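You operate a simulated robot arm through the tools that you are given. There is no shell and no other tool. Be economical: measure what you need, move in short steps, check, and stop when the job is done.

Carry out the task below with a simulated robot arm. There is one attempt and no reset: what you move stays moved.

TASK
The red lamp is on: key in the correct pier, confirm, then move the grey tag to the long rail.
Fine: the flight board gives the pier; the tag takes the rail's free spot; switch the beacon off too.

It is judged by the outcome, as a careful person would: the job done as asked, and still so three seconds after it is handed in. It fails if anything else is knocked over, pushed out of place, dropped, spilled or broken.

THE ROBOT
A 7-joint arm with a two-finger parallel gripper, fixed in place. Base frame: the origin is at the foot of the arm, x ahead of it, y to its left, z up. Units: mm, degrees, N and s.
With the tool pointing down near the work surface it reaches from about 240 to 600 mm from the base axis. Its first joint turns from -66.0 to 66.0 degrees. Payload 2.5 kg.
Tool frame: the origin (TCP) lies between the finger pads and is the grasp point; the fingertips stand 23 mm ahead of it; z points along the fingers, y is the line along which they close. Largest opening 94 mm; finger width 38, thickness 10; the body of the gripper, 54 by 96 mm, starts 39 mm behind the TCP.
Orientation is that of the tool frame in the base frame, as [roll, pitch, yaw] about the fixed x, y, z axes, in that order (R = Rz(yaw) Ry(pitch) Rx(roll)). With the fingers straight down and closing along the base's y, the tool's x points along the base's -x, its y along +y and its z along -z.

THE INTERFACE
- The arm moves only by the tool nudge_tool. Its argument "targets" is a list that holds one entry, the list of rows, each a list of 7 numbers: the shift along the tool's x, y, z in units of 25 mm (1.0 is 25 mm), then the turn, a rotation vector about the tool's x, y, z in units of 8 degrees (1.0 is 8 degrees), then the gripper command, from -1 (shut) to 1 (fully open), values between in proportion. In form: [[[tx, ty, tz, ax, ay, az, hand], ...]]. A call has 1 to 8 rows; each row shifts and turns the commanded pose from where the row before left it, along the tool's axes as they then stand. A call with a number of a shift or a turn outside -1 to 1 is refused whole. Each row takes 0.2 s and may step no farther than 50 mm and 8.6 degrees from the row before; otherwise, or with a gripper value out of range, the whole call is refused. A pose out of reach is approached as far as the arm can. The call stops where the force on the tool passes 70 N (or 10 N more than at its start, if that is more) or the arm is blocked; 0.2 s more then pass. The fingers move at their own pace (about 108 mm/s each) and stop on an object; they squeeze with about 23 N. The grip force told is the motor's: it shows also when the fingers shut on nothing. Time passes only in rows, and 0.2 s behind the last, so rows that do not move let the fingers close. It gives the time, the measured TCP pose, the force on the tool (base axes), the opening and the grip force at its end, in the units of the frame above (readings bear some noise).
- Cameras (640 x 400 px; columns grow to the right, rows downward): "scene" is fixed at [119.6, -405.6, 550.5]; the picture's right is [0.83, -0.56, 0.00], its down [-0.29, -0.43, -0.86] and it looks along [0.48, 0.71, -0.51] (base axes); focal length 250 px, centre (320, 200). "wrist" rides on the gripper at [86, 16, -74] in the tool frame; the picture's right is [-0.18, 0.98, 0.00], its down [-0.58, -0.11, -0.81] and it looks along [-0.79, -0.15, 0.59] (tool axes); focal length 243 px, centre (320, 200). There is no depth. A picture from a camera that has moved, and an enlarged one, comes with that camera's place and axes in the base frame and with its lens.
- get_image(camera): a new picture of that camera. The clock stands still meanwhile.
- close_up(camera, box): a new picture of the part [left, top, right, bottom] of that camera's present view, enlarged. The clock stands still meanwhile.
- close_job(): hands the job in; it is judged then, once.

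Work in short steps. Places have to be worked out from the pictures, the camera data and where the tool is seen: move nearer, look again, correct. Check each grasp and each placing, and mend what went wrong. You have 120 turns and 76 pictures in all, those below and enlarged ones among them. Open the gripper and draw the arm clear of the work before you hand the job in, unless the task says otherwise; then end with one line.

The tools are called after "Call:" by a JSON object that holds its "method" and its "body". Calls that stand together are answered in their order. nudge_tool: Moves the arm, as the interface text tells. Its arguments: {"type":"object","properties":{"targets":{"type":"array","items":{"type":"array","items":{"type":"array","items":{"type":"number"}}}}},"required":["targets"]} The other tools are called the same way: get_image (camera) takes a picture; close_up (camera, box) takes an enlarged picture of a part of a camera's view; close_job () hands the job in.

At the start:

```text
clock: 0.0
eef_pos: [410.9, -31.5, 377.2]
tool_rot: [-179.9, 0.0, -180.0]
force: [-0.2, -0.7, 0.3]
opening: 93.9
grip_force: 0.0
```

scene: 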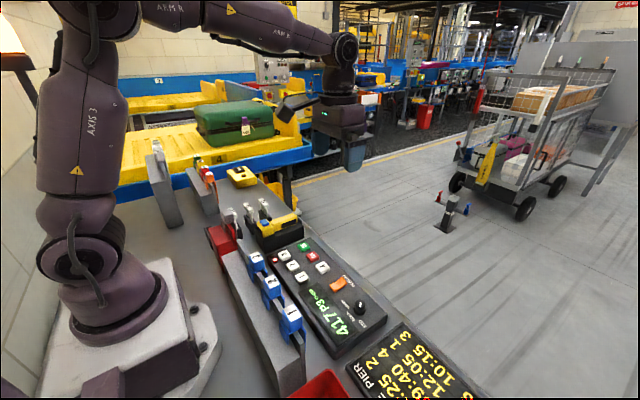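
wrist: 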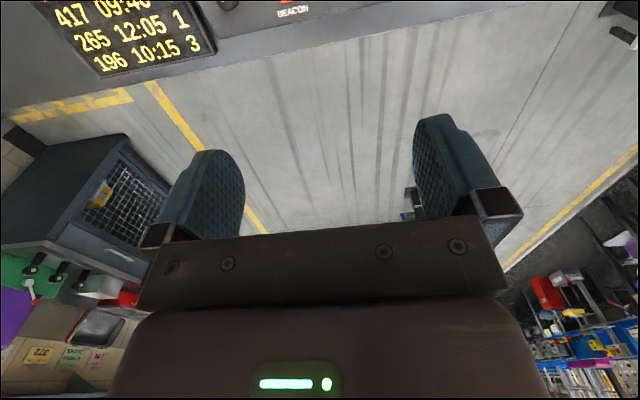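

I start by looking closely at the panel, the board and the rails in the scene view.

Call:
{"method": "close_up", "body": {"camera": "scene", "box": [200, 220, 400, 345]}}

Call:
{"method": "close_up", "body": {"camera": "scene", "box": [320, 300, 480, 400]}}

Call:
{"method": "close_up", "body": {"camera": "scene", "box": [140, 130, 300, 230]}}

Call:
{"method": "close_up", "body": {"camera": "scene", "box": [200, 280, 360, 400]}}

```text
3.20 times, centred on (300, 282) of scene
camera zoom: at [119.6, -405.6, 550.5], right [0.83, -0.56, 0.0], down [-0.29, -0.43, -0.86], along [0.48, 0.71, -0.51], focal length 801 px, centre (384, -64)
```

zoom: 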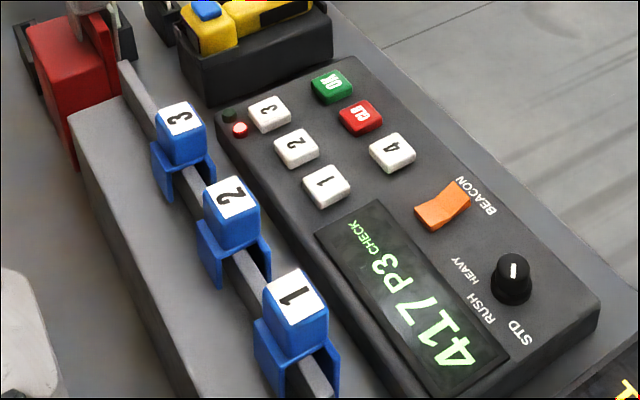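

```text
4.00 times, centred on (400, 350) of scene
camera zoom: at [119.6, -405.6, 550.5], right [0.83, -0.56, 0.0], down [-0.29, -0.43, -0.86], along [0.48, 0.71, -0.51], focal length 1001 px, centre (0, -400)
```

zoom: 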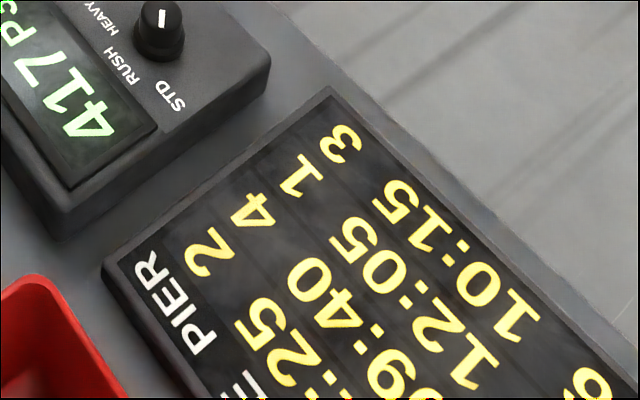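

```text
4.00 times, centred on (220, 180) of scene
camera zoom: at [119.6, -405.6, 550.5], right [0.83, -0.56, 0.0], down [-0.29, -0.43, -0.86], along [0.48, 0.71, -0.51], focal length 1001 px, centre (720, 280)
```

zoom: 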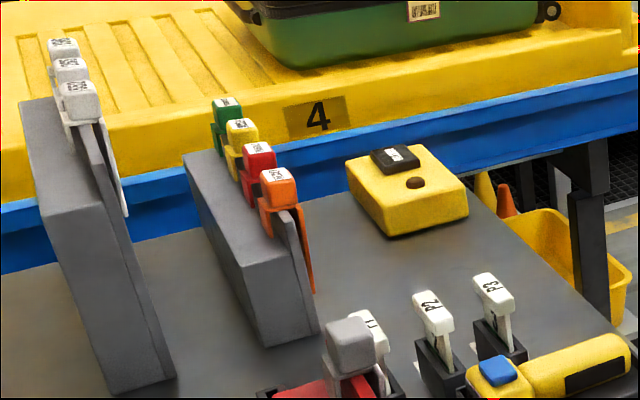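

```text
3.33 times, centred on (280, 340) of scene
camera zoom: at [119.6, -405.6, 550.5], right [0.83, -0.56, 0.0], down [-0.29, -0.43, -0.86], along [0.48, 0.71, -0.51], focal length 834 px, centre (453, -267)
```

zoom: 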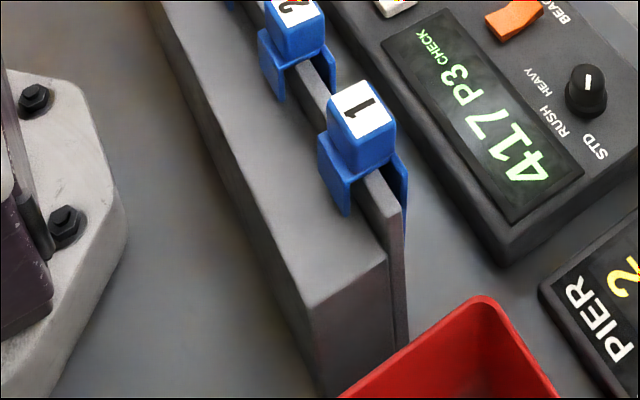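

The display reads 417 P3 with CHECK; the board row for 417 seems to give pier 4. I judge the keys at about x 310/368, y −50…42, and the blue-tag rail at x≈233 with a gap near y≈108. I draw the arm back at height to bring the panel into the wrist view.

Call:
{"method": "nudge_tool", "body": {"targets": [[[1, 0, 0, 0, 0, 0, 1], [1, 0, 0, 0, 0, 0, 1], [1, 0, 0, 0, 0, 0, 1], [1, 0, 0, 0, 0, 0, 1], [1, 0, 0, 0, 0, 0, 1], [1, 0, 0, 0, 0, 0, 1]]]}}

Call:
{"method": "get_image", "body": {"camera": "wrist"}}

```text
clock: 1.4
eef_pos: [259.8, -32.4, 377.3]
tool_rot: [-179.9, 0.0, -180.0]
force: [0.4, -0.6, 0.1]
opening: 93.9
grip_force: 0.1
```

```text
69 pictures are left
camera wrist: at [173.6, -15.7, 451.4], right [0.18, 0.98, 0.0], down [0.58, -0.11, 0.81], along [0.79, -0.15, -0.59], focal length 243 px, centre (320, 200)
```

wrist: 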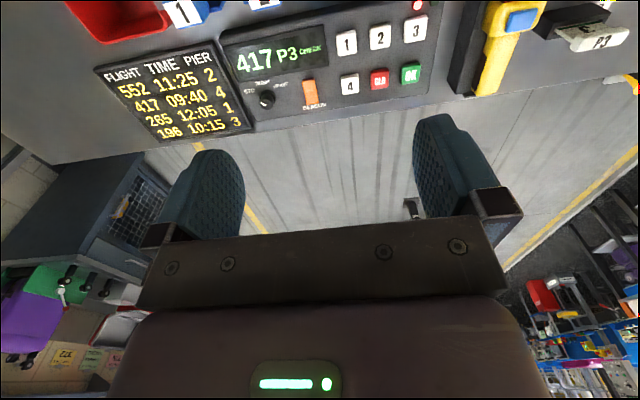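

Board confirmed: flight 417 → pier 4. The wrist and scene estimates disagree by ~40 mm in y, so I check the camera calibration against the gripper in the scene view.

Call:
{"method": "close_up", "body": {"camera": "scene", "box": [180, 60, 340, 160]}}

Call:
{"method": "close_up", "body": {"camera": "wrist", "box": [220, 0, 460, 150]}}

```text
4.00 times, centred on (260, 110) of scene
camera zoom: at [119.6, -405.6, 550.5], right [0.83, -0.56, 0.0], down [-0.29, -0.43, -0.86], along [0.48, 0.71, -0.51], focal length 1001 px, centre (560, 560)
```

zoom: 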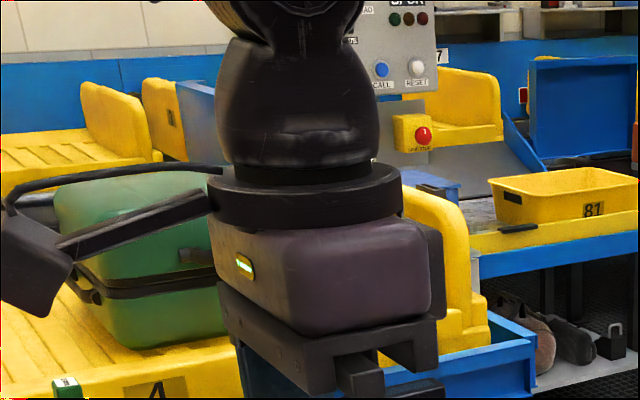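

```text
2.67 times, centred on (340, 75) of wrist
camera zoom: at [173.6, -15.7, 451.4], right [0.18, 0.98, 0.0], down [0.58, -0.11, 0.81], along [0.79, -0.15, -0.59], focal length 647 px, centre (267, 533)
```

zoom: 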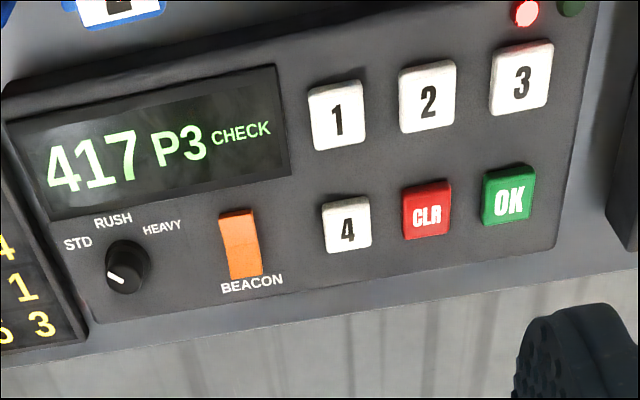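

Both camera poses check out roughly against the gripper, so heights are lower than I assumed (keys around z≈55–75, key 4 near x 383, y −7). I shut the fingers and come over key 4 at height, then look along the fall line.

Call:
{"method": "nudge_tool", "body": {"targets": [[[-1, 0.2, 0.6, 0, 0, 0, -1], [-1, 0.2, 1, 0, 0, 0, -1], [-1, 0.2, 1, 0, 0, 0, -1], [-1, 0.2, 1, 0, 0, 0, -1], [-0.9, 0.2, 1, 0, 0, 0, -1], [0, 0, 1, 0, 0, 0, -1], [0, 0, 1, 0, 0, 0, -1]]]}}

Call:
{"method": "get_image", "body": {"camera": "wrist"}}

Call:
{"method": "get_image", "body": {"camera": "scene"}}

```text
clock: 3.0
eef_pos: [383.5, -8.0, 213.0]
tool_rot: [-180.0, 0.0, 180.0]
force: [-0.3, -0.1, 0.1]
opening: 0.1
grip_force: 23.0
```

```text
66 pictures are left
camera wrist: at [297.3, 8.5, 286.1], right [0.18, 0.98, 0.0], down [0.58, -0.11, 0.81], along [0.79, -0.15, -0.59], focal length 243 px, centre (320, 200)
```

wrist: 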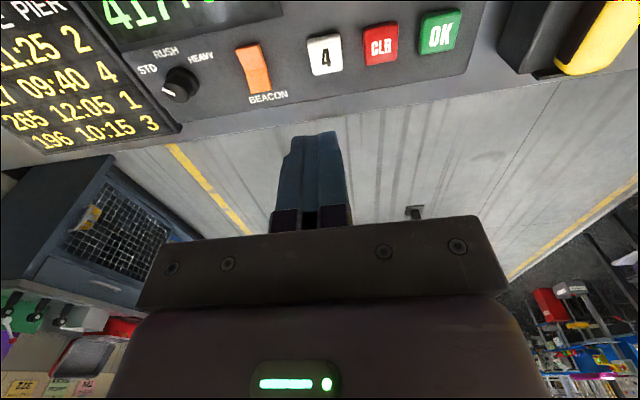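

```text
65 pictures are left
```

scene: 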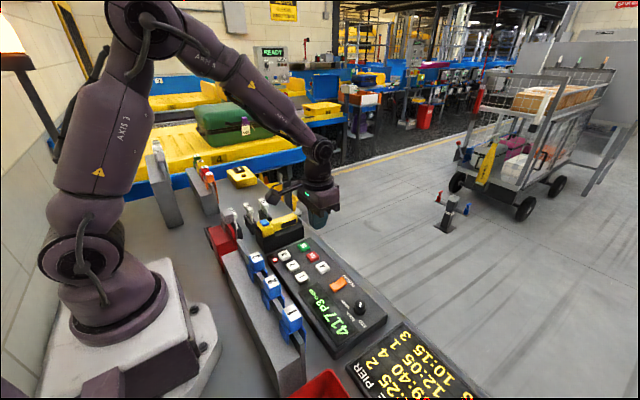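

Triangulating from the two wrist views puts key 4 near (390, −6.5) at a low height. I descend partway to a TCP height of about 130 and look again.

Call:
{"method": "nudge_tool", "body": {"targets": [[[0, 0, 1, 0, 0, 0, -1], [0, 0, 1, 0, 0, 0, -1], [0, 0, 1, 0, 0, 0, -1], [0, 0, 0.2, 0, 0, 0, -1]]]}}

Call:
{"method": "get_image", "body": {"camera": "wrist"}}

Call:
{"method": "close_up", "body": {"camera": "scene", "box": [240, 180, 400, 280]}}

```text
clock: 4.0
eef_pos: [383.7, -6.4, 133.1]
tool_rot: [-180.0, 0.0, -180.0]
force: [-0.4, 0.3, -0.2]
opening: 0.2
grip_force: 23.0
```

```text
64 pictures are left
camera wrist: at [297.5, 9.7, 206.6], right [0.18, 0.98, 0.0], down [0.58, -0.11, 0.81], along [0.79, -0.15, -0.59], focal length 243 px, centre (320, 200)
```

wrist: 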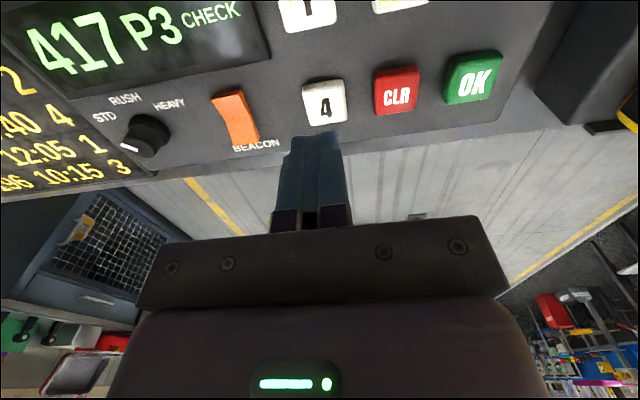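

```text
4.00 times, centred on (320, 230) of scene
camera zoom: at [119.6, -405.6, 550.5], right [0.83, -0.56, 0.0], down [-0.29, -0.43, -0.86], along [0.48, 0.71, -0.51], focal length 1001 px, centre (320, 80)
```

zoom: 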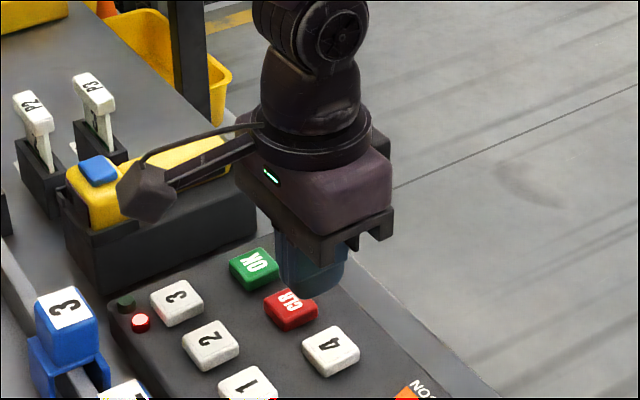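

Everything agrees on key 4's top at about (394, −6) with z near 45–60. I shift 10 mm ahead and lower the tips to about z 80, then feel down in short steps.

Call:
{"method": "nudge_tool", "body": {"targets": [[[-0.42, 0, 0, 0, 0, 0, -1], [0, 0, 0.6, 0, 0, 0, -1], [0, 0, 0.6, 0, 0, 0, -1], [0, 0, 0, 0, 0, 0, -1]]]}}

Call:
{"method": "close_up", "body": {"camera": "wrist", "box": [200, 20, 440, 170]}}

Call:
{"method": "close_up", "body": {"camera": "scene", "box": [260, 220, 380, 295]}}

```text
clock: 5.0
eef_pos: [393.7, -6.0, 103.5]
tool_rot: [180.0, 0.0, -179.9]
force: [0.7, -0.4, 0.1]
opening: 0.1
grip_force: 23.2
```

```text
2.67 times, centred on (320, 95) of wrist
camera zoom: at [307.3, 8.9, 176.5], right [0.18, 0.98, 0.0], down [0.58, -0.11, 0.81], along [0.79, -0.15, -0.59], focal length 647 px, centre (320, 480)
```

zoom: 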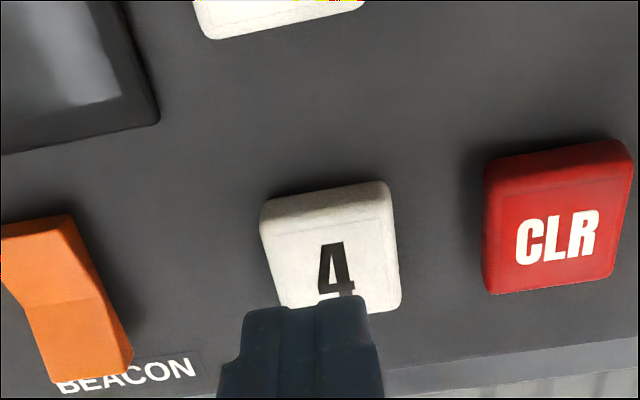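

```text
5.33 times, centred on (320, 258) of scene
camera zoom: at [119.6, -405.6, 550.5], right [0.83, -0.56, 0.0], down [-0.29, -0.43, -0.86], along [0.48, 0.71, -0.51], focal length 1335 px, centre (320, -107)
```

zoom: 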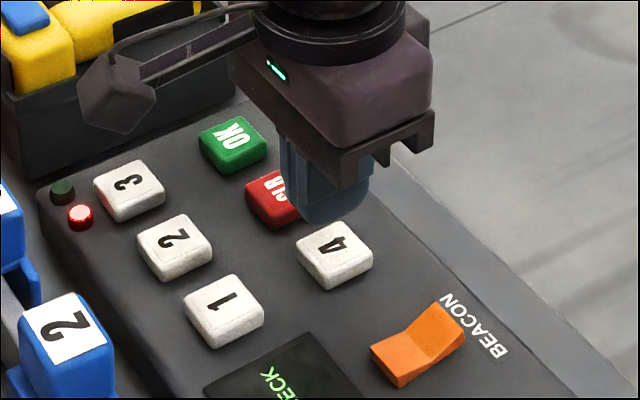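

The tips are just above key 4, perhaps 3 mm short in y. I step +3 mm in y and feel down 12 mm.

Call:
{"method": "nudge_tool", "body": {"targets": [[[0, 0.12, 0, 0, 0, 0, -1], [0, 0, 0.16, 0, 0, 0, -1], [0, 0, 0.16, 0, 0, 0, -1], [0, 0, 0.16, 0, 0, 0, -1]]]}}

Call:
{"method": "close_up", "body": {"camera": "wrist", "box": [200, 20, 440, 170]}}

```text
clock: 6.0
eef_pos: [393.6, -3.2, 92.0]
tool_rot: [-180.0, 0.1, 180.0]
force: [0.4, -0.4, 0.1]
opening: 0.0
grip_force: 22.9
```

```text
2.67 times, centred on (320, 95) of wrist
camera zoom: at [307.2, 12.1, 165.0], right [0.18, 0.98, 0.0], down [0.58, -0.11, 0.81], along [0.79, -0.15, -0.59], focal length 647 px, centre (320, 480)
```

zoom: 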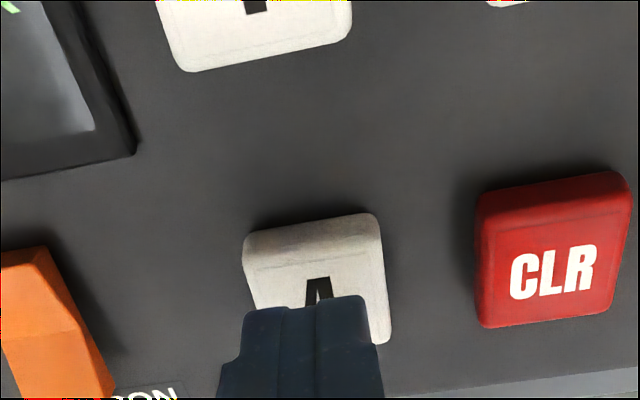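

No contact yet at tip z≈69; the key is under the tips. Another 12 mm down in 3 mm rows.

Call:
{"method": "nudge_tool", "body": {"targets": [[[0, 0.08, 0.12, 0, 0, 0, -1], [0, 0, 0.12, 0, 0, 0, -1], [0, 0, 0.12, 0, 0, 0, -1]]]}}

Call:
{"method": "close_up", "body": {"camera": "scene", "box": [260, 220, 380, 295]}}

```text
clock: 6.8
eef_pos: [393.5, -2.4, 82.0]
tool_rot: [-180.0, -0.1, -180.0]
force: [-0.1, 0.2, 0.1]
opening: 0.1
grip_force: 22.7
```

```text
5.33 times, centred on (320, 258) of scene
camera zoom: at [119.6, -405.6, 550.5], right [0.83, -0.56, 0.0], down [-0.29, -0.43, -0.86], along [0.48, 0.71, -0.51], focal length 1335 px, centre (320, -107)
```

zoom: 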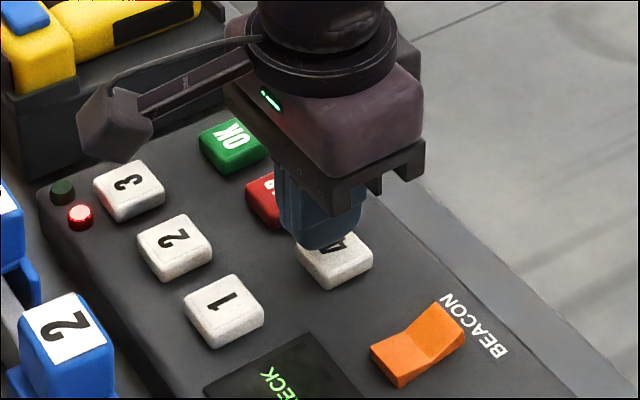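

Tips at z≈59, seen about 5 mm above the key top. I move 3 mm ahead and press down in 2 mm rows.

Call:
{"method": "nudge_tool", "body": {"targets": [[[-0.12, -0.08, 0, 0, 0, 0, -1], [0, 0, 0.1, 0, 0, 0, -1], [0, 0, 0.08, 0, 0, 0, -1], [0, 0, 0.08, 0, 0, 0, -1]]]}}

Call:
{"method": "get_image", "body": {"camera": "scene"}}

```text
clock: 7.8
eef_pos: [397.3, -4.6, 75.1]
tool_rot: [-180.0, 0.0, -179.9]
force: [0.1, 0.0, 0.0]
opening: 0.0
grip_force: 23.2
```

```text
58 pictures are left
```

scene: 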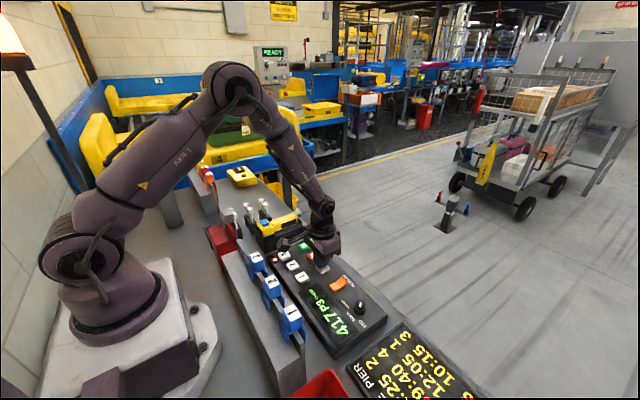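

Still no force at tip z≈52. I keep feeling down in 2 mm rows.

Call:
{"method": "nudge_tool", "body": {"targets": [[[0, 0, 0.08, 0, 0, 0, -1], [0, 0, 0.08, 0, 0, 0, -1], [0, 0, 0.08, 0, 0, 0, -1]]]}}

Call:
{"method": "close_up", "body": {"camera": "scene", "box": [260, 220, 380, 295]}}

```text
clock: 8.6
eef_pos: [397.3, -4.4, 70.4]
tool_rot: [-180.0, 0.1, 180.0]
force: [-0.3, 0.0, 0.5]
opening: 0.1
grip_force: 22.9
```

```text
5.33 times, centred on (320, 258) of scene
camera zoom: at [119.6, -405.6, 550.5], right [0.83, -0.56, 0.0], down [-0.29, -0.43, -0.86], along [0.48, 0.71, -0.51], focal length 1335 px, centre (320, -107)
```

zoom: 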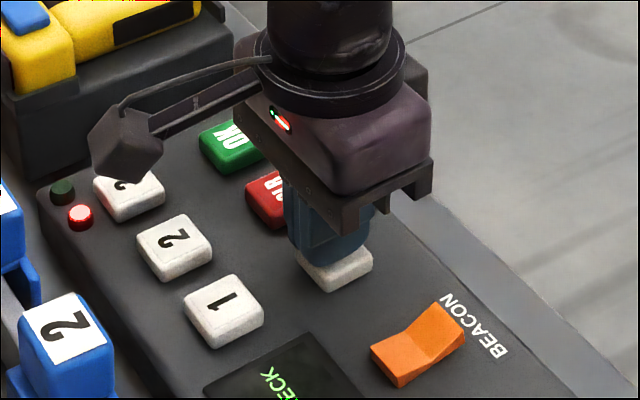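

The tips now appear at the key. I press on 1.5 mm at a time.

Call:
{"method": "nudge_tool", "body": {"targets": [[[0, 0, 0.06, 0, 0, 0, -1], [0, 0, 0.06, 0, 0, 0, -1]]]}}

Call:
{"method": "close_up", "body": {"camera": "scene", "box": [260, 245, 400, 345]}}

```text
clock: 9.2
eef_pos: [397.3, -4.8, 68.3]
tool_rot: [-179.9, 0.1, -180.0]
force: [1.6, -0.3, 2.5]
opening: 0.2
grip_force: 23.1
```

```text
4.00 times, centred on (330, 295) of scene
camera zoom: at [119.6, -405.6, 550.5], right [0.83, -0.56, 0.0], down [-0.29, -0.43, -0.86], along [0.48, 0.71, -0.51], focal length 1001 px, centre (280, -180)
```

zoom: 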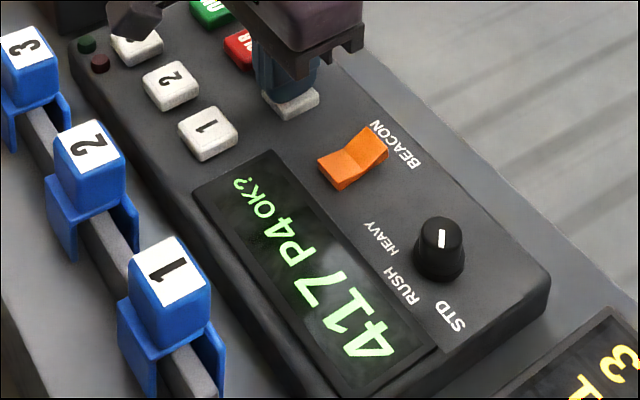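

Display now reads "417 P4 OK?" – the key registered. I lift 50 mm and go over to the OK key at about (397, 94), checking clearance of the gripper body to the yellow scanner.

Call:
{"method": "nudge_tool", "body": {"targets": [[[0, 0, -1, 0, 0, 0, -1], [0, 0, -1, 0, 0, 0, -1], [0, 1, 0, 0, 0, 0, -1], [0, 1, 0, 0, 0, 0, -1], [0, 1, 0, 0, 0, 0, -1], [0, 0.95, 0, 0, 0, 0, -1], [0, 0, 0, 0, 0, 0, -1]]]}}

Call:
{"method": "get_image", "body": {"camera": "wrist"}}

Call:
{"method": "close_up", "body": {"camera": "scene", "box": [240, 180, 400, 280]}}

```text
clock: 10.8
eef_pos: [397.2, 94.7, 116.9]
tool_rot: [-180.0, -0.1, 179.9]
force: [0.0, -0.8, 0.3]
opening: 0.0
grip_force: 23.1
```

```text
55 pictures are left
camera wrist: at [311.8, 110.7, 189.7], right [0.18, 0.98, 0.0], down [0.58, -0.11, 0.81], along [0.79, -0.15, -0.59], focal length 243 px, centre (320, 200)
```

wrist: 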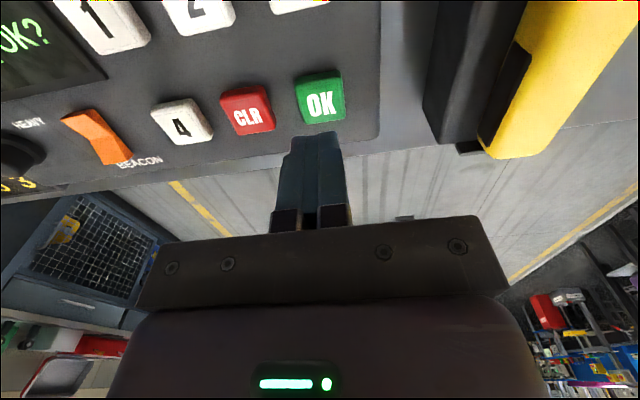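

```text
4.00 times, centred on (320, 230) of scene
camera zoom: at [119.6, -405.6, 550.5], right [0.83, -0.56, 0.0], down [-0.29, -0.43, -0.86], along [0.48, 0.71, -0.51], focal length 1001 px, centre (320, 80)
```

zoom: 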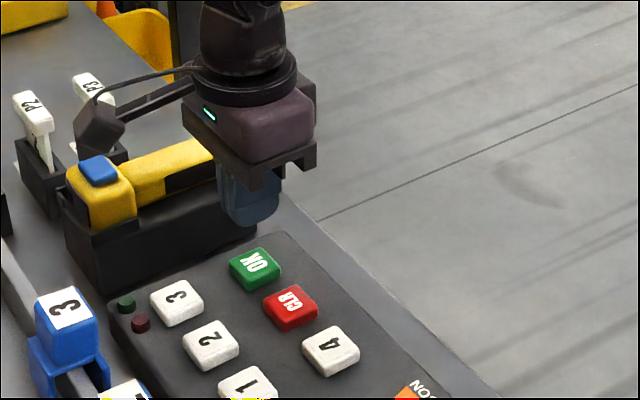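

OK key is straight below the tips and the body has clearance of more than 10 mm to the scanner holder. I descend to just above it and then press to the height that worked (z≈68).

Call:
{"method": "nudge_tool", "body": {"targets": [[[0, 0, 0.8, 0, 0, 0, -1], [0, 0, 0.8, 0, 0, 0, -1], [0, 0, 0.2, 0, 0, 0, -1], [0, 0, 0.08, 0, 0, 0, -1], [0, 0, 0.06, 0, 0, 0, -1]]]}}

Call:
{"method": "close_up", "body": {"camera": "scene", "box": [240, 215, 400, 345]}}

```text
clock: 12.0
eef_pos: [399.0, 95.0, 69.1]
tool_rot: [179.9, 0.0, 180.0]
force: [0.4, 1.2, 2.2]
opening: 0.0
grip_force: 23.2
```

```text
3.08 times, centred on (320, 280) of scene
camera zoom: at [119.6, -405.6, 550.5], right [0.83, -0.56, 0.0], down [-0.29, -0.43, -0.86], along [0.48, 0.71, -0.51], focal length 770 px, centre (320, -46)
```

zoom: 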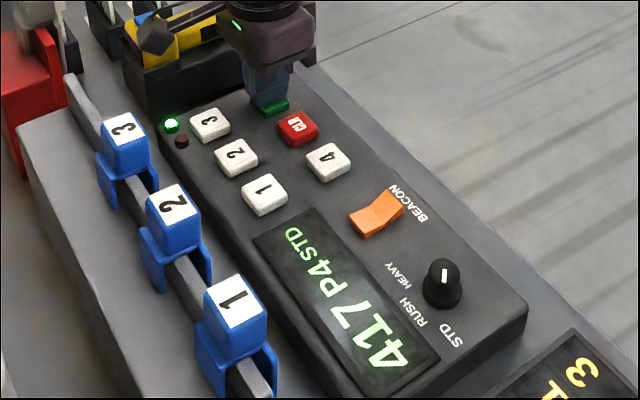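

Confirmed: green lamp and "417 P4 STD". I lift and go toward the beacon rocker at about (398, −75) to see its state.

Call:
{"method": "nudge_tool", "body": {"targets": [[[0, 0, -1, 0, 0, 0, -1], [0, 0, -1, 0, 0, 0, -1], [0, -1, 0, 0, 0, 0, -1], [0, -1, 0, 0, 0, 0, -1], [0, -1, 0, 0, 0, 0, -1], [0, -1, 0, 0, 0, 0, -1], [0, -1, 0, 0, 0, 0, -1], [0, -1, 0, 0, 0, 0, -1]]]}}

Call:
{"method": "close_up", "body": {"camera": "wrist", "box": [160, 0, 400, 150]}}

Call:
{"method": "close_up", "body": {"camera": "scene", "box": [310, 265, 374, 305]}}

```text
clock: 13.8
eef_pos: [397.5, -54.1, 120.4]
tool_rot: [-179.9, 0.0, -179.9]
force: [0.4, 0.4, -0.5]
opening: 0.0
grip_force: 23.0
```

```text
2.67 times, centred on (280, 75) of wrist
camera zoom: at [310.8, -38.4, 192.9], right [0.18, 0.98, 0.0], down [0.58, -0.11, 0.81], along [0.79, -0.15, -0.59], focal length 647 px, centre (427, 533)
```

zoom: 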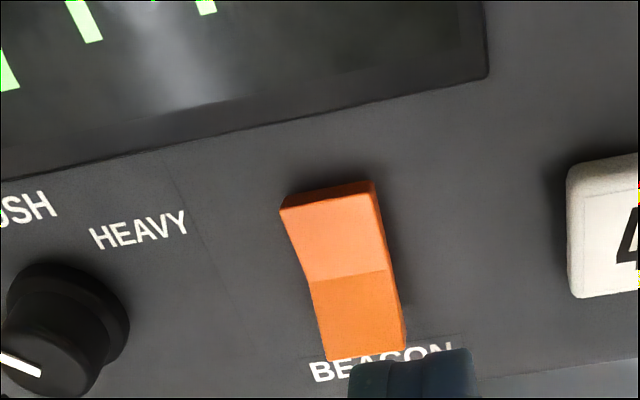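

```text
10.00 times, centred on (342, 285) of scene
camera zoom: at [119.6, -405.6, 550.5], right [0.83, -0.56, 0.0], down [-0.29, -0.43, -0.86], along [0.48, 0.71, -0.51], focal length 2504 px, centre (100, -650)
```

zoom: 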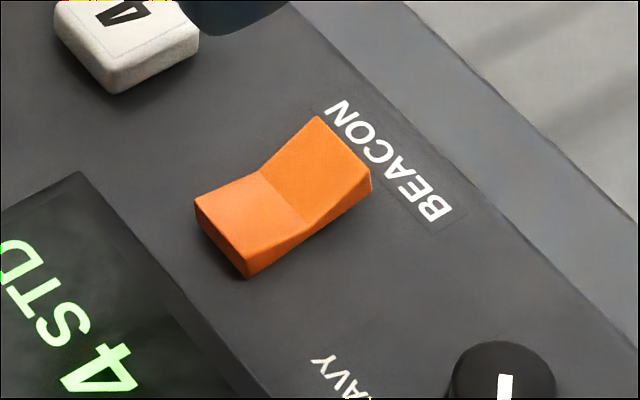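

The rocker is a V shape; I need to know which half stands up, so I enlarge it more and also look at the beacon's surroundings from the wrist.

Call:
{"method": "close_up", "body": {"camera": "scene", "box": [326, 274, 350, 294]}}

Call:
{"method": "close_up", "body": {"camera": "scene", "box": [380, 120, 540, 240]}}

Call:
{"method": "close_up", "body": {"camera": "scene", "box": [230, 0, 400, 110]}}

```text
16.00 times, centred on (338, 284) of scene
camera zoom: at [119.6, -405.6, 550.5], right [0.83, -0.56, 0.0], down [-0.29, -0.43, -0.86], along [0.48, 0.71, -0.51], focal length 4006 px, centre (32, -1144)
```

zoom: 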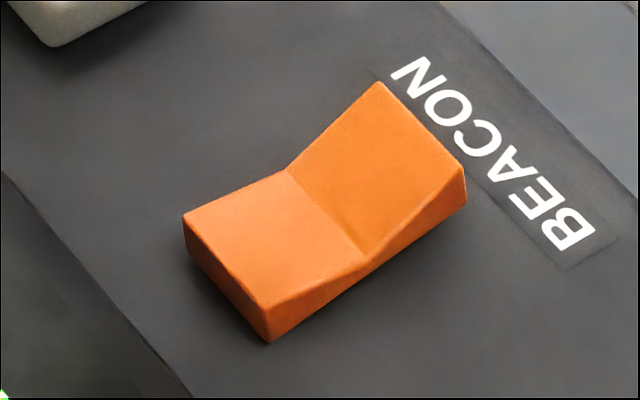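

```text
3.33 times, centred on (460, 180) of scene
camera zoom: at [119.6, -405.6, 550.5], right [0.83, -0.56, 0.0], down [-0.29, -0.43, -0.86], along [0.48, 0.71, -0.51], focal length 834 px, centre (-147, 267)
```

zoom: 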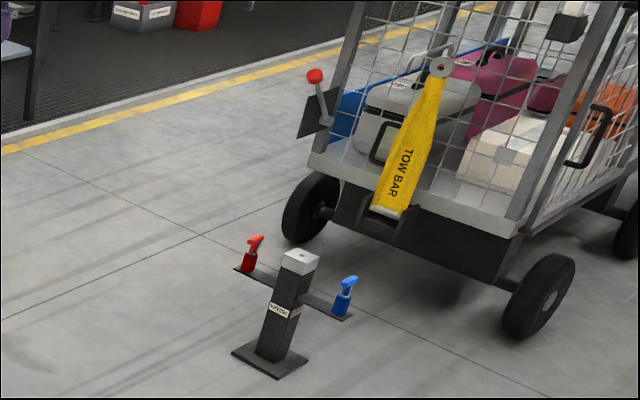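

```text
3.64 times, centred on (315, 55) of scene
camera zoom: at [119.6, -405.6, 550.5], right [0.83, -0.56, 0.0], down [-0.29, -0.43, -0.86], along [0.48, 0.71, -0.51], focal length 910 px, centre (338, 727)
```

zoom: 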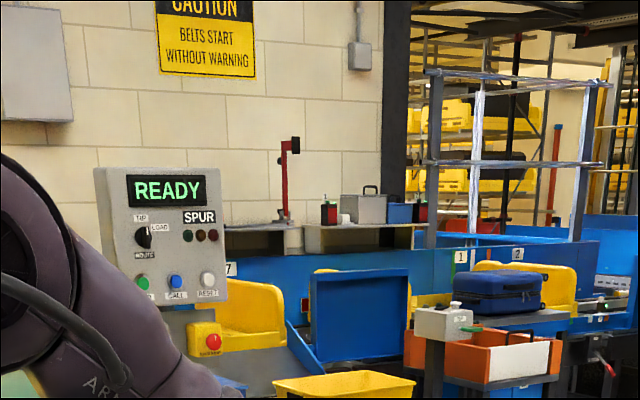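

The far half (toward the BEACON label, x≈415) stands up and the near half is pressed, so I push down the far end. I move over (421, −76) and lower to just above.

Call:
{"method": "nudge_tool", "body": {"targets": [[[-0.5, -0.44, 0, 0, 0, 0, -1], [-0.44, -0.44, 0, 0, 0, 0, -1], [0, 0, 0.7, 0, 0, 0, -1], [0, 0, 0.6, 0, 0, 0, -1]]]}}

Call:
{"method": "close_up", "body": {"camera": "scene", "box": [310, 255, 374, 295]}}

Call:
{"method": "close_up", "body": {"camera": "wrist", "box": [200, 20, 440, 170]}}

```text
clock: 14.8
eef_pos: [421.2, -76.1, 85.1]
tool_rot: [180.0, -0.1, 180.0]
force: [0.6, -0.4, 0.3]
opening: 0.0
grip_force: 23.3
```

```text
10.00 times, centred on (342, 275) of scene
camera zoom: at [119.6, -405.6, 550.5], right [0.83, -0.56, 0.0], down [-0.29, -0.43, -0.86], along [0.48, 0.71, -0.51], focal length 2504 px, centre (100, -550)
```

zoom: 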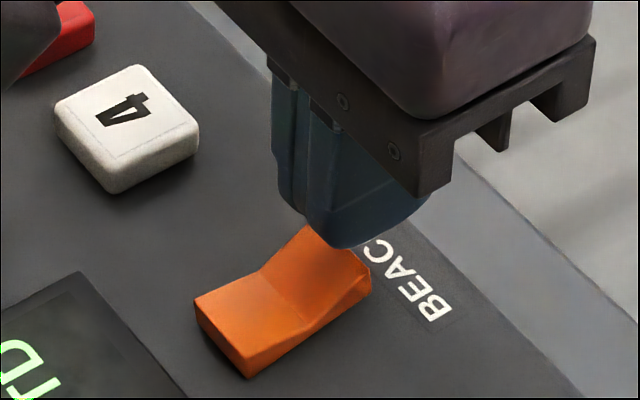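

```text
2.67 times, centred on (320, 95) of wrist
camera zoom: at [334.4, -60.0, 159.1], right [0.18, 0.98, 0.0], down [0.58, -0.11, 0.81], along [0.79, -0.15, -0.59], focal length 647 px, centre (320, 480)
```

zoom: 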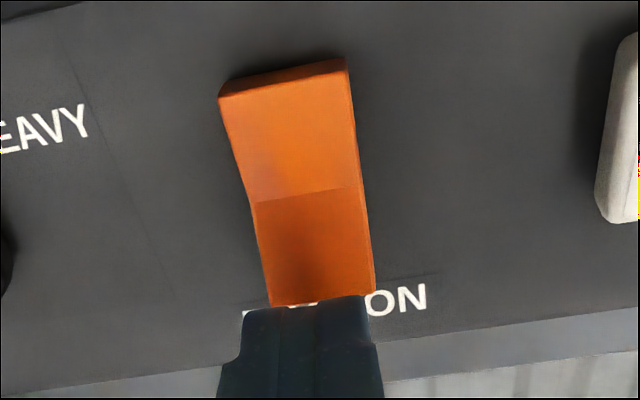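

The tips hang over the far end of the rocker. I feel down in 2–3 mm rows.

Call:
{"method": "nudge_tool", "body": {"targets": [[[0, 0, 0.12, 0, 0, 0, -1], [0, 0, 0.1, 0, 0, 0, -1], [0, 0, 0.1, 0, 0, 0, -1], [0, 0, 0.08, 0, 0, 0, -1]]]}}

Call:
{"method": "close_up", "body": {"camera": "scene", "box": [310, 255, 374, 295]}}

```text
clock: 15.8
eef_pos: [421.6, -76.5, 75.1]
tool_rot: [179.9, 0.0, -179.9]
force: [0.8, 0.7, 0.9]
opening: 0.0
grip_force: 24.2
```

```text
10.00 times, centred on (342, 275) of scene
camera zoom: at [119.6, -405.6, 550.5], right [0.83, -0.56, 0.0], down [-0.29, -0.43, -0.86], along [0.48, 0.71, -0.51], focal length 2504 px, centre (100, -550)
```

zoom: 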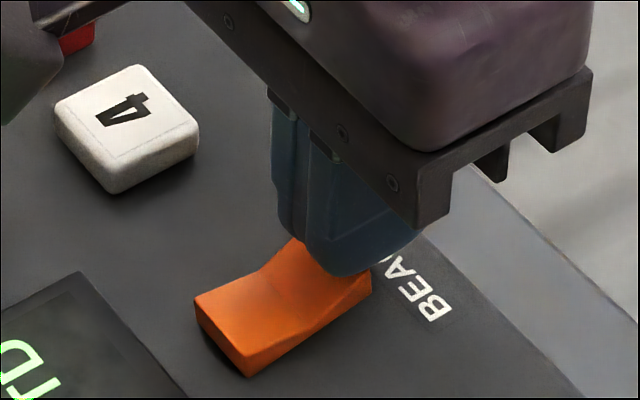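

Close to contact. I go on down another 6 mm.

Call:
{"method": "nudge_tool", "body": {"targets": [[[0, 0, 0.08, 0, 0, 0, -1], [0, 0, 0.08, 0, 0, 0, -1], [0, 0, 0.08, 0, 0, 0, -1]]]}}

Call:
{"method": "close_up", "body": {"camera": "scene", "box": [310, 255, 374, 295]}}

```text
clock: 16.6
eef_pos: [421.2, -77.2, 72.7]
tool_rot: [180.0, 0.2, -180.0]
force: [-8.9, 3.9, 44.4]
opening: 0.3
grip_force: 22.6
```

```text
10.00 times, centred on (342, 275) of scene
camera zoom: at [119.4, -405.6, 550.6], right [0.83, -0.56, 0.0], down [-0.29, -0.43, -0.86], along [0.48, 0.71, -0.51], focal length 2504 px, centre (100, -550)
```

zoom: 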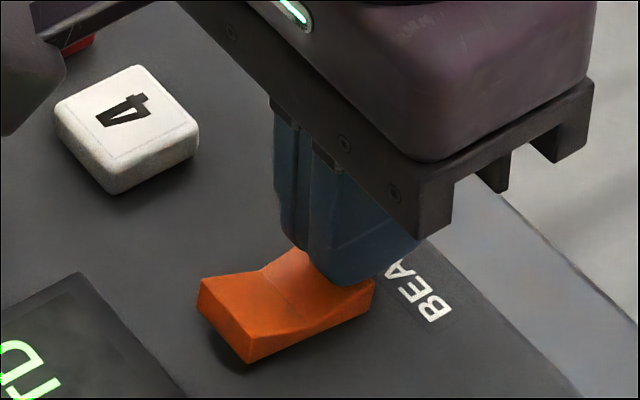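

The rocker has tipped over: its near end now stands up. I lift straight up and check that it stays.

Call:
{"method": "nudge_tool", "body": {"targets": [[[0, 0, -1, 0, 0, 0, -1], [0, 0, -1, 0, 0, 0, -1], [0, 0, -1, 0, 0, 0, -1], [0, 0, -1, 0, 0, 0, -1]]]}}

Call:
{"method": "close_up", "body": {"camera": "scene", "box": [290, 245, 400, 345]}}

Call:
{"method": "get_image", "body": {"camera": "scene"}}

```text
clock: 17.6
eef_pos: [420.7, -75.5, 170.9]
tool_rot: [179.9, 0.0, -180.0]
force: [-0.1, 0.1, 0.1]
opening: 0.0
grip_force: 22.8
```

```text
4.00 times, centred on (345, 295) of scene
camera zoom: at [119.6, -405.6, 550.5], right [0.83, -0.56, 0.0], down [-0.29, -0.43, -0.86], along [0.48, 0.71, -0.51], focal length 1001 px, centre (220, -180)
```

zoom: 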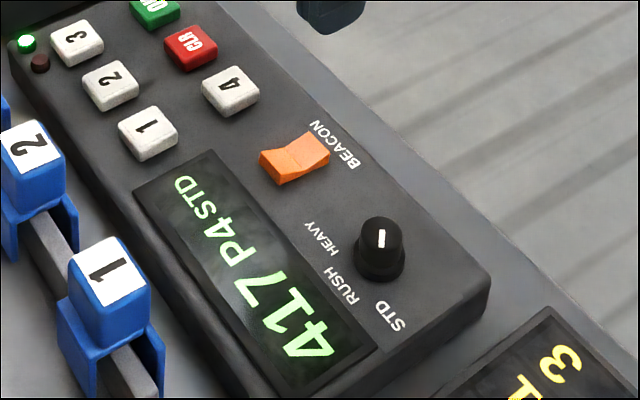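

```text
42 pictures are left
```

scene: 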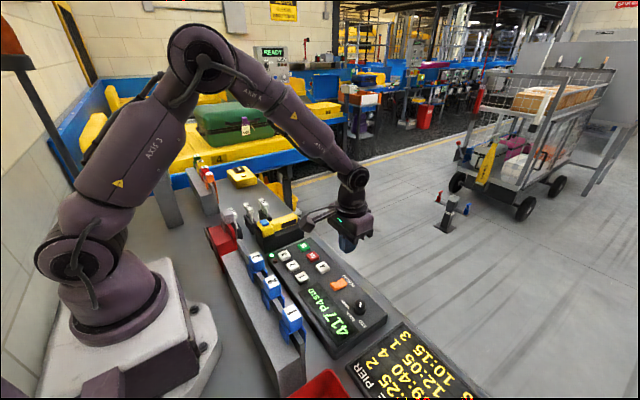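

The beacon lamp at the left edge of the scene has gone dark, green lamp still on, display "417 P4 STD". Now the grey tag: I rise and swing over to about (260, 180, 300) to view it.

Call:
{"method": "nudge_tool", "body": {"targets": [[[0, 0, -1, 0, 0, 0, -1], [0, 0, -1, 0, 0, 0, -1], [0, 0, -1, 0, 0, 0, -1], [0, 0, -1, 0, 0, 0, -1], [0.8, 1, -1, 0, 0, 0, -1], [0.8, 1, 0, 0, 0, 0, -1], [0.8, 1, 0, 0, 0, 0, -1], [0.8, 1, 0, 0, 0, 0, -1]]]}}

Call:
{"method": "nudge_tool", "body": {"targets": [[[0.8, 1, 0, 0, 0, 0, 0.3], [0.8, 1, 0, 0, 0, 0, 0.3], [0.8, 1, 0, 0, 0, 0, 0.3], [0.8, 1, 0, 0, 0, 0, 0.3], [0, 1, 0, 0, 0, 0, 0.3], [0, 1, 0, 0, 0, 0, 0.3]]]}}

Call:
{"method": "get_image", "body": {"camera": "wrist"}}

Call:
{"method": "get_image", "body": {"camera": "scene"}}

```text
clock: 19.4
eef_pos: [341.3, 23.3, 296.0]
tool_rot: [180.0, 0.1, -180.0]
force: [-0.1, -1.0, 0.0]
opening: 0.0
grip_force: 22.9
```

```text
clock: 20.8
eef_pos: [260.6, 174.7, 296.0]
tool_rot: [179.9, -0.1, -180.0]
force: [0.2, -0.1, -0.2]
opening: 61.0
grip_force: 0.1
```

```text
41 pictures are left
camera wrist: at [173.9, 190.8, 369.2], right [0.18, 0.98, 0.0], down [0.58, -0.11, 0.81], along [0.79, -0.15, -0.59], focal length 243 px, centre (320, 200)
```

wrist: 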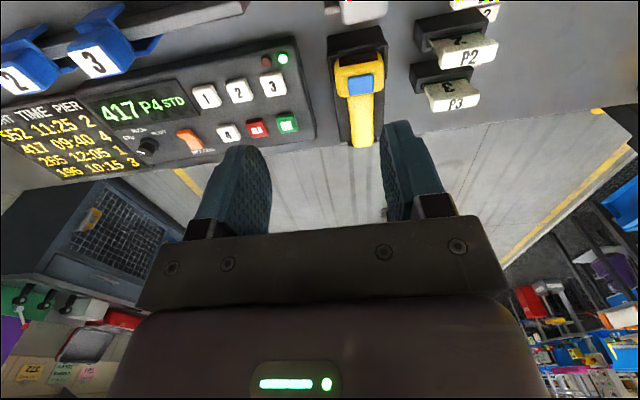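

```text
40 pictures are left
```

scene: 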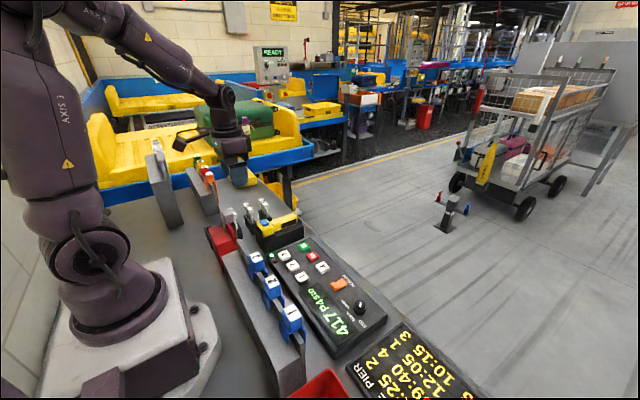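

The grey tag is at the top edge of the wrist view, near (235, 210). I draw back toward the base to (190, 160) to see it and the rail's free end.

Call:
{"method": "nudge_tool", "body": {"targets": [[[1, 0, 0, 0, 0, 0, 0.3], [1, -0.3, 0, 0, 0, 0, 0.3], [0.8, -0.3, 0, 0, 0, 0, 0.3]]]}}

Call:
{"method": "get_image", "body": {"camera": "wrist"}}

```text
clock: 21.6
eef_pos: [190.7, 159.2, 296.4]
tool_rot: [-180.0, 0.0, 180.0]
force: [0.8, -0.8, 1.0]
opening: 61.1
grip_force: 0.0
```

```text
39 pictures are left
camera wrist: at [103.1, 175.0, 369.4], right [0.18, 0.98, 0.0], down [0.58, -0.11, 0.81], along [0.79, -0.15, -0.59], focal length 243 px, centre (320, 200)
```

wrist: 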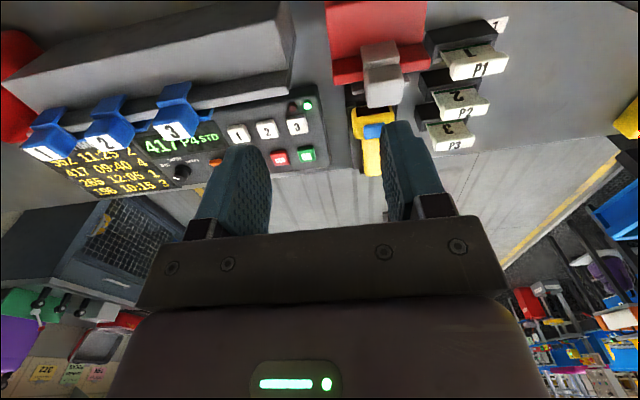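

Call:
{"method": "close_up", "body": {"camera": "wrist", "box": [200, 0, 440, 150]}}

Call:
{"method": "close_up", "body": {"camera": "wrist", "box": [0, 20, 320, 220]}}

Call:
{"method": "close_up", "body": {"camera": "scene", "box": [190, 190, 286, 250]}}

```text
2.67 times, centred on (320, 75) of wrist
camera zoom: at [103.1, 175.0, 369.4], right [0.18, 0.98, 0.0], down [0.58, -0.11, 0.81], along [0.79, -0.15, -0.59], focal length 647 px, centre (320, 533)
```

zoom: 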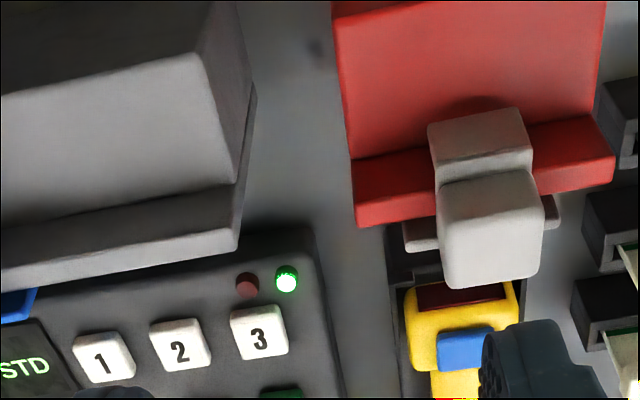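

```text
2.00 times, centred on (160, 120) of wrist
camera zoom: at [103.1, 175.0, 369.4], right [0.18, 0.98, 0.0], down [0.58, -0.11, 0.81], along [0.79, -0.15, -0.59], focal length 485 px, centre (640, 360)
```

zoom: 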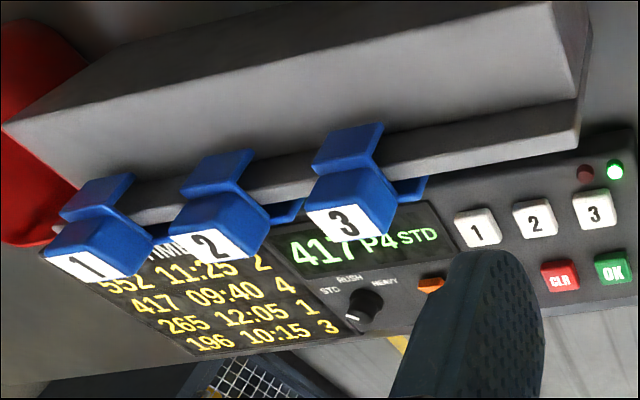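

```text
6.67 times, centred on (238, 220) of scene
camera zoom: at [119.6, -405.6, 550.5], right [0.83, -0.56, 0.0], down [-0.29, -0.43, -0.86], along [0.48, 0.71, -0.51], focal length 1669 px, centre (867, 67)
```

zoom: 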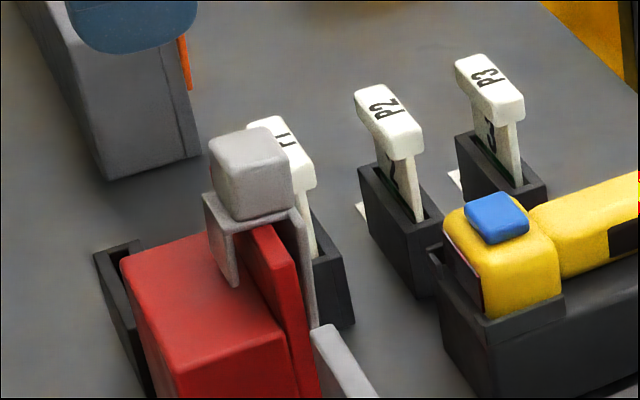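

The grey clip tag straddles a red rail with its knob top at about (224, 208, 172); the long rail runs y≈−213…120 with tags every ~81 mm, leaving the free spot near y≈80. I go above the knob at z 215 and look.

Call:
{"method": "nudge_tool", "body": {"targets": [[[-0.7, 1, 0, 0, 0, 0, 0.3], [-0.7, 0.92, 0, 0, 0, 0, 0.3], [0, 0, 1, 0, 0, 0, 0.3], [0, 0, 1, 0, 0, 0, 0.3], [0, 0, 1, 0, 0, 0, 0.3], [0, 0, 0.2, 0, 0, 0, 0.3]]]}}

Call:
{"method": "get_image", "body": {"camera": "wrist"}}

Call:
{"method": "close_up", "body": {"camera": "scene", "box": [180, 160, 308, 240]}}

```text
clock: 23.0
eef_pos: [226.8, 205.2, 216.7]
tool_rot: [-180.0, -0.1, -180.0]
force: [0.9, 0.2, -0.1]
opening: 61.0
grip_force: 0.0
```

```text
35 pictures are left
camera wrist: at [139.9, 221.4, 289.0], right [0.18, 0.98, 0.0], down [0.58, -0.11, 0.81], along [0.79, -0.15, -0.59], focal length 243 px, centre (320, 200)
```

wrist: 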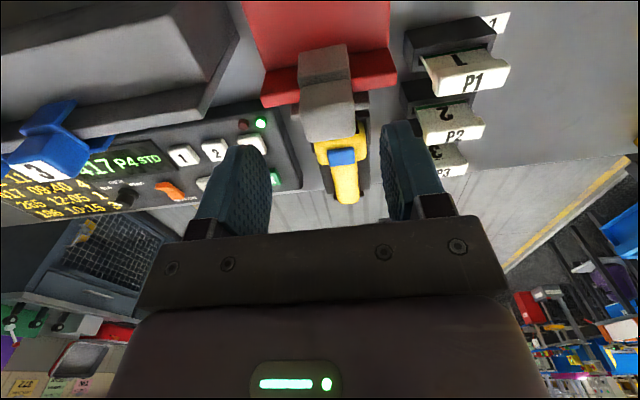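

```text
5.00 times, centred on (244, 200) of scene
camera zoom: at [119.6, -405.6, 550.5], right [0.83, -0.56, 0.0], down [-0.29, -0.43, -0.86], along [0.48, 0.71, -0.51], focal length 1252 px, centre (700, 200)
```

zoom: 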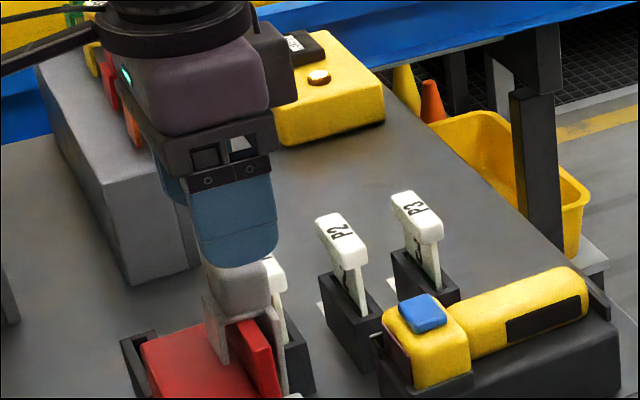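

The knob lies roughly below, slightly to +y and nearer the base; I enlarge to measure.

Call:
{"method": "close_up", "body": {"camera": "wrist", "box": [240, 20, 400, 120]}}

Call:
{"method": "close_up", "body": {"camera": "wrist", "box": [240, 60, 400, 160]}}

```text
4.00 times, centred on (320, 70) of wrist
camera zoom: at [139.9, 221.4, 289.0], right [0.18, 0.98, 0.0], down [0.58, -0.11, 0.81], along [0.79, -0.15, -0.59], focal length 970 px, centre (320, 720)
```

zoom: 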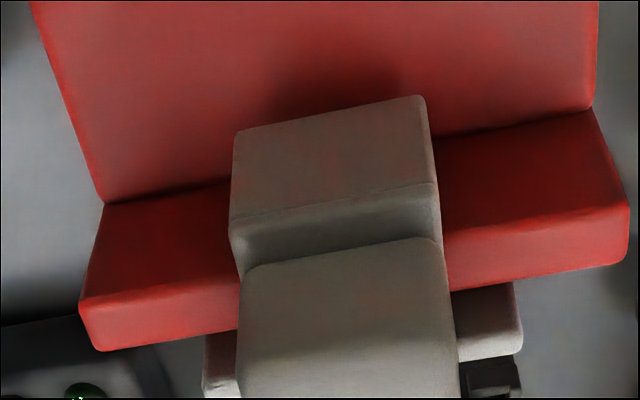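

```text
4.00 times, centred on (320, 110) of wrist
camera zoom: at [139.9, 221.4, 289.0], right [0.18, 0.98, 0.0], down [0.58, -0.11, 0.81], along [0.79, -0.15, -0.59], focal length 970 px, centre (320, 560)
```

zoom: 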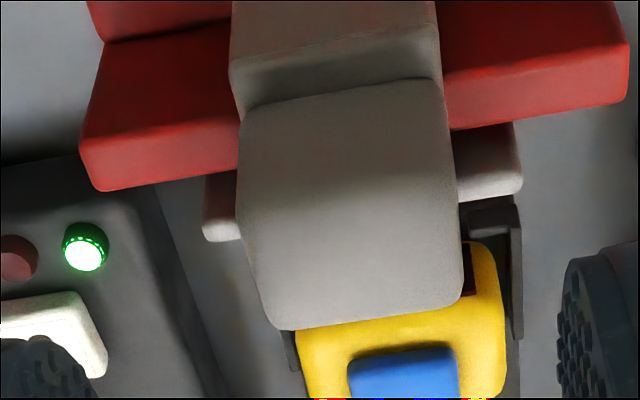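

The knob top centre lies about 5 mm to +y and within 2 mm in x; knob ~28 mm cube. I correct y and descend so the tips stop just above the shoulder (TCP z≈172), watching force.

Call:
{"method": "nudge_tool", "body": {"targets": [[[0, 0.2, 0, 0, 0, 0, 0.3], [0, 0, 0.8, 0, 0, 0, 0.3], [0, 0, 0.6, 0, 0, 0, 0.3], [0, 0, 0.4, 0, 0, 0, 0.3]]]}}

Call:
{"method": "close_up", "body": {"camera": "wrist", "box": [200, 40, 440, 190]}}

Call:
{"method": "close_up", "body": {"camera": "scene", "box": [190, 180, 286, 240]}}

```text
clock: 24.0
eef_pos: [226.3, 212.8, 171.4]
tool_rot: [180.0, 0.1, -180.0]
force: [-0.3, -1.2, -0.8]
opening: 61.1
grip_force: 0.0
```

```text
2.67 times, centred on (320, 115) of wrist
camera zoom: at [139.6, 228.1, 244.4], right [0.18, 0.98, 0.0], down [0.58, -0.11, 0.81], along [0.79, -0.15, -0.59], focal length 647 px, centre (320, 427)
```

zoom: 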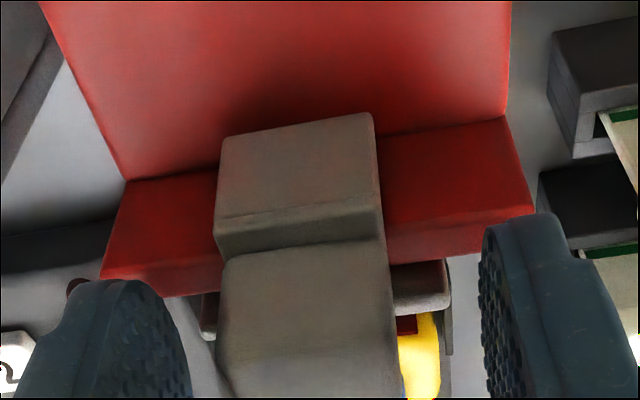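

```text
6.67 times, centred on (238, 210) of scene
camera zoom: at [119.6, -405.6, 550.5], right [0.83, -0.56, 0.0], down [-0.29, -0.43, -0.86], along [0.48, 0.71, -0.51], focal length 1669 px, centre (867, 133)
```

zoom: 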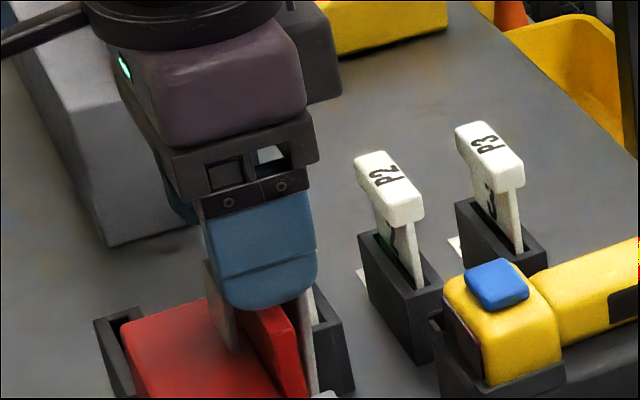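

Fingers straddle the knob, about 4 mm too far in +y. I recentre and close.

Call:
{"method": "nudge_tool", "body": {"targets": [[[0, -0.16, 0, 0, 0, 0, 0.3], [0, 0, 0, 0, 0, 0, -0.1], [0, 0, 0, 0, 0, 0, -1], [0, 0, 0, 0, 0, 0, -1], [0, 0, 0, 0, 0, 0, -1]]]}}

Call:
{"method": "close_up", "body": {"camera": "wrist", "box": [200, 40, 440, 190]}}

```text
clock: 25.2
eef_pos: [225.6, 208.4, 170.6]
tool_rot: [-180.0, 0.0, -180.0]
force: [0.6, 0.1, 0.2]
opening: 31.3
grip_force: 23.1
```

```text
2.67 times, centred on (320, 115) of wrist
camera zoom: at [139.0, 223.8, 243.9], right [0.18, 0.98, 0.0], down [0.58, -0.11, 0.81], along [0.79, -0.15, -0.59], focal length 647 px, centre (320, 427)
```

zoom: 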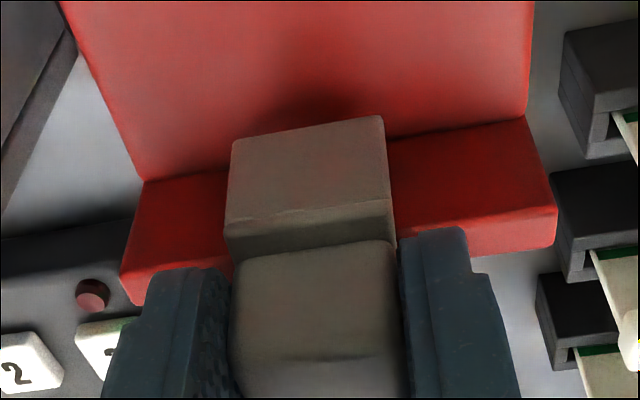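

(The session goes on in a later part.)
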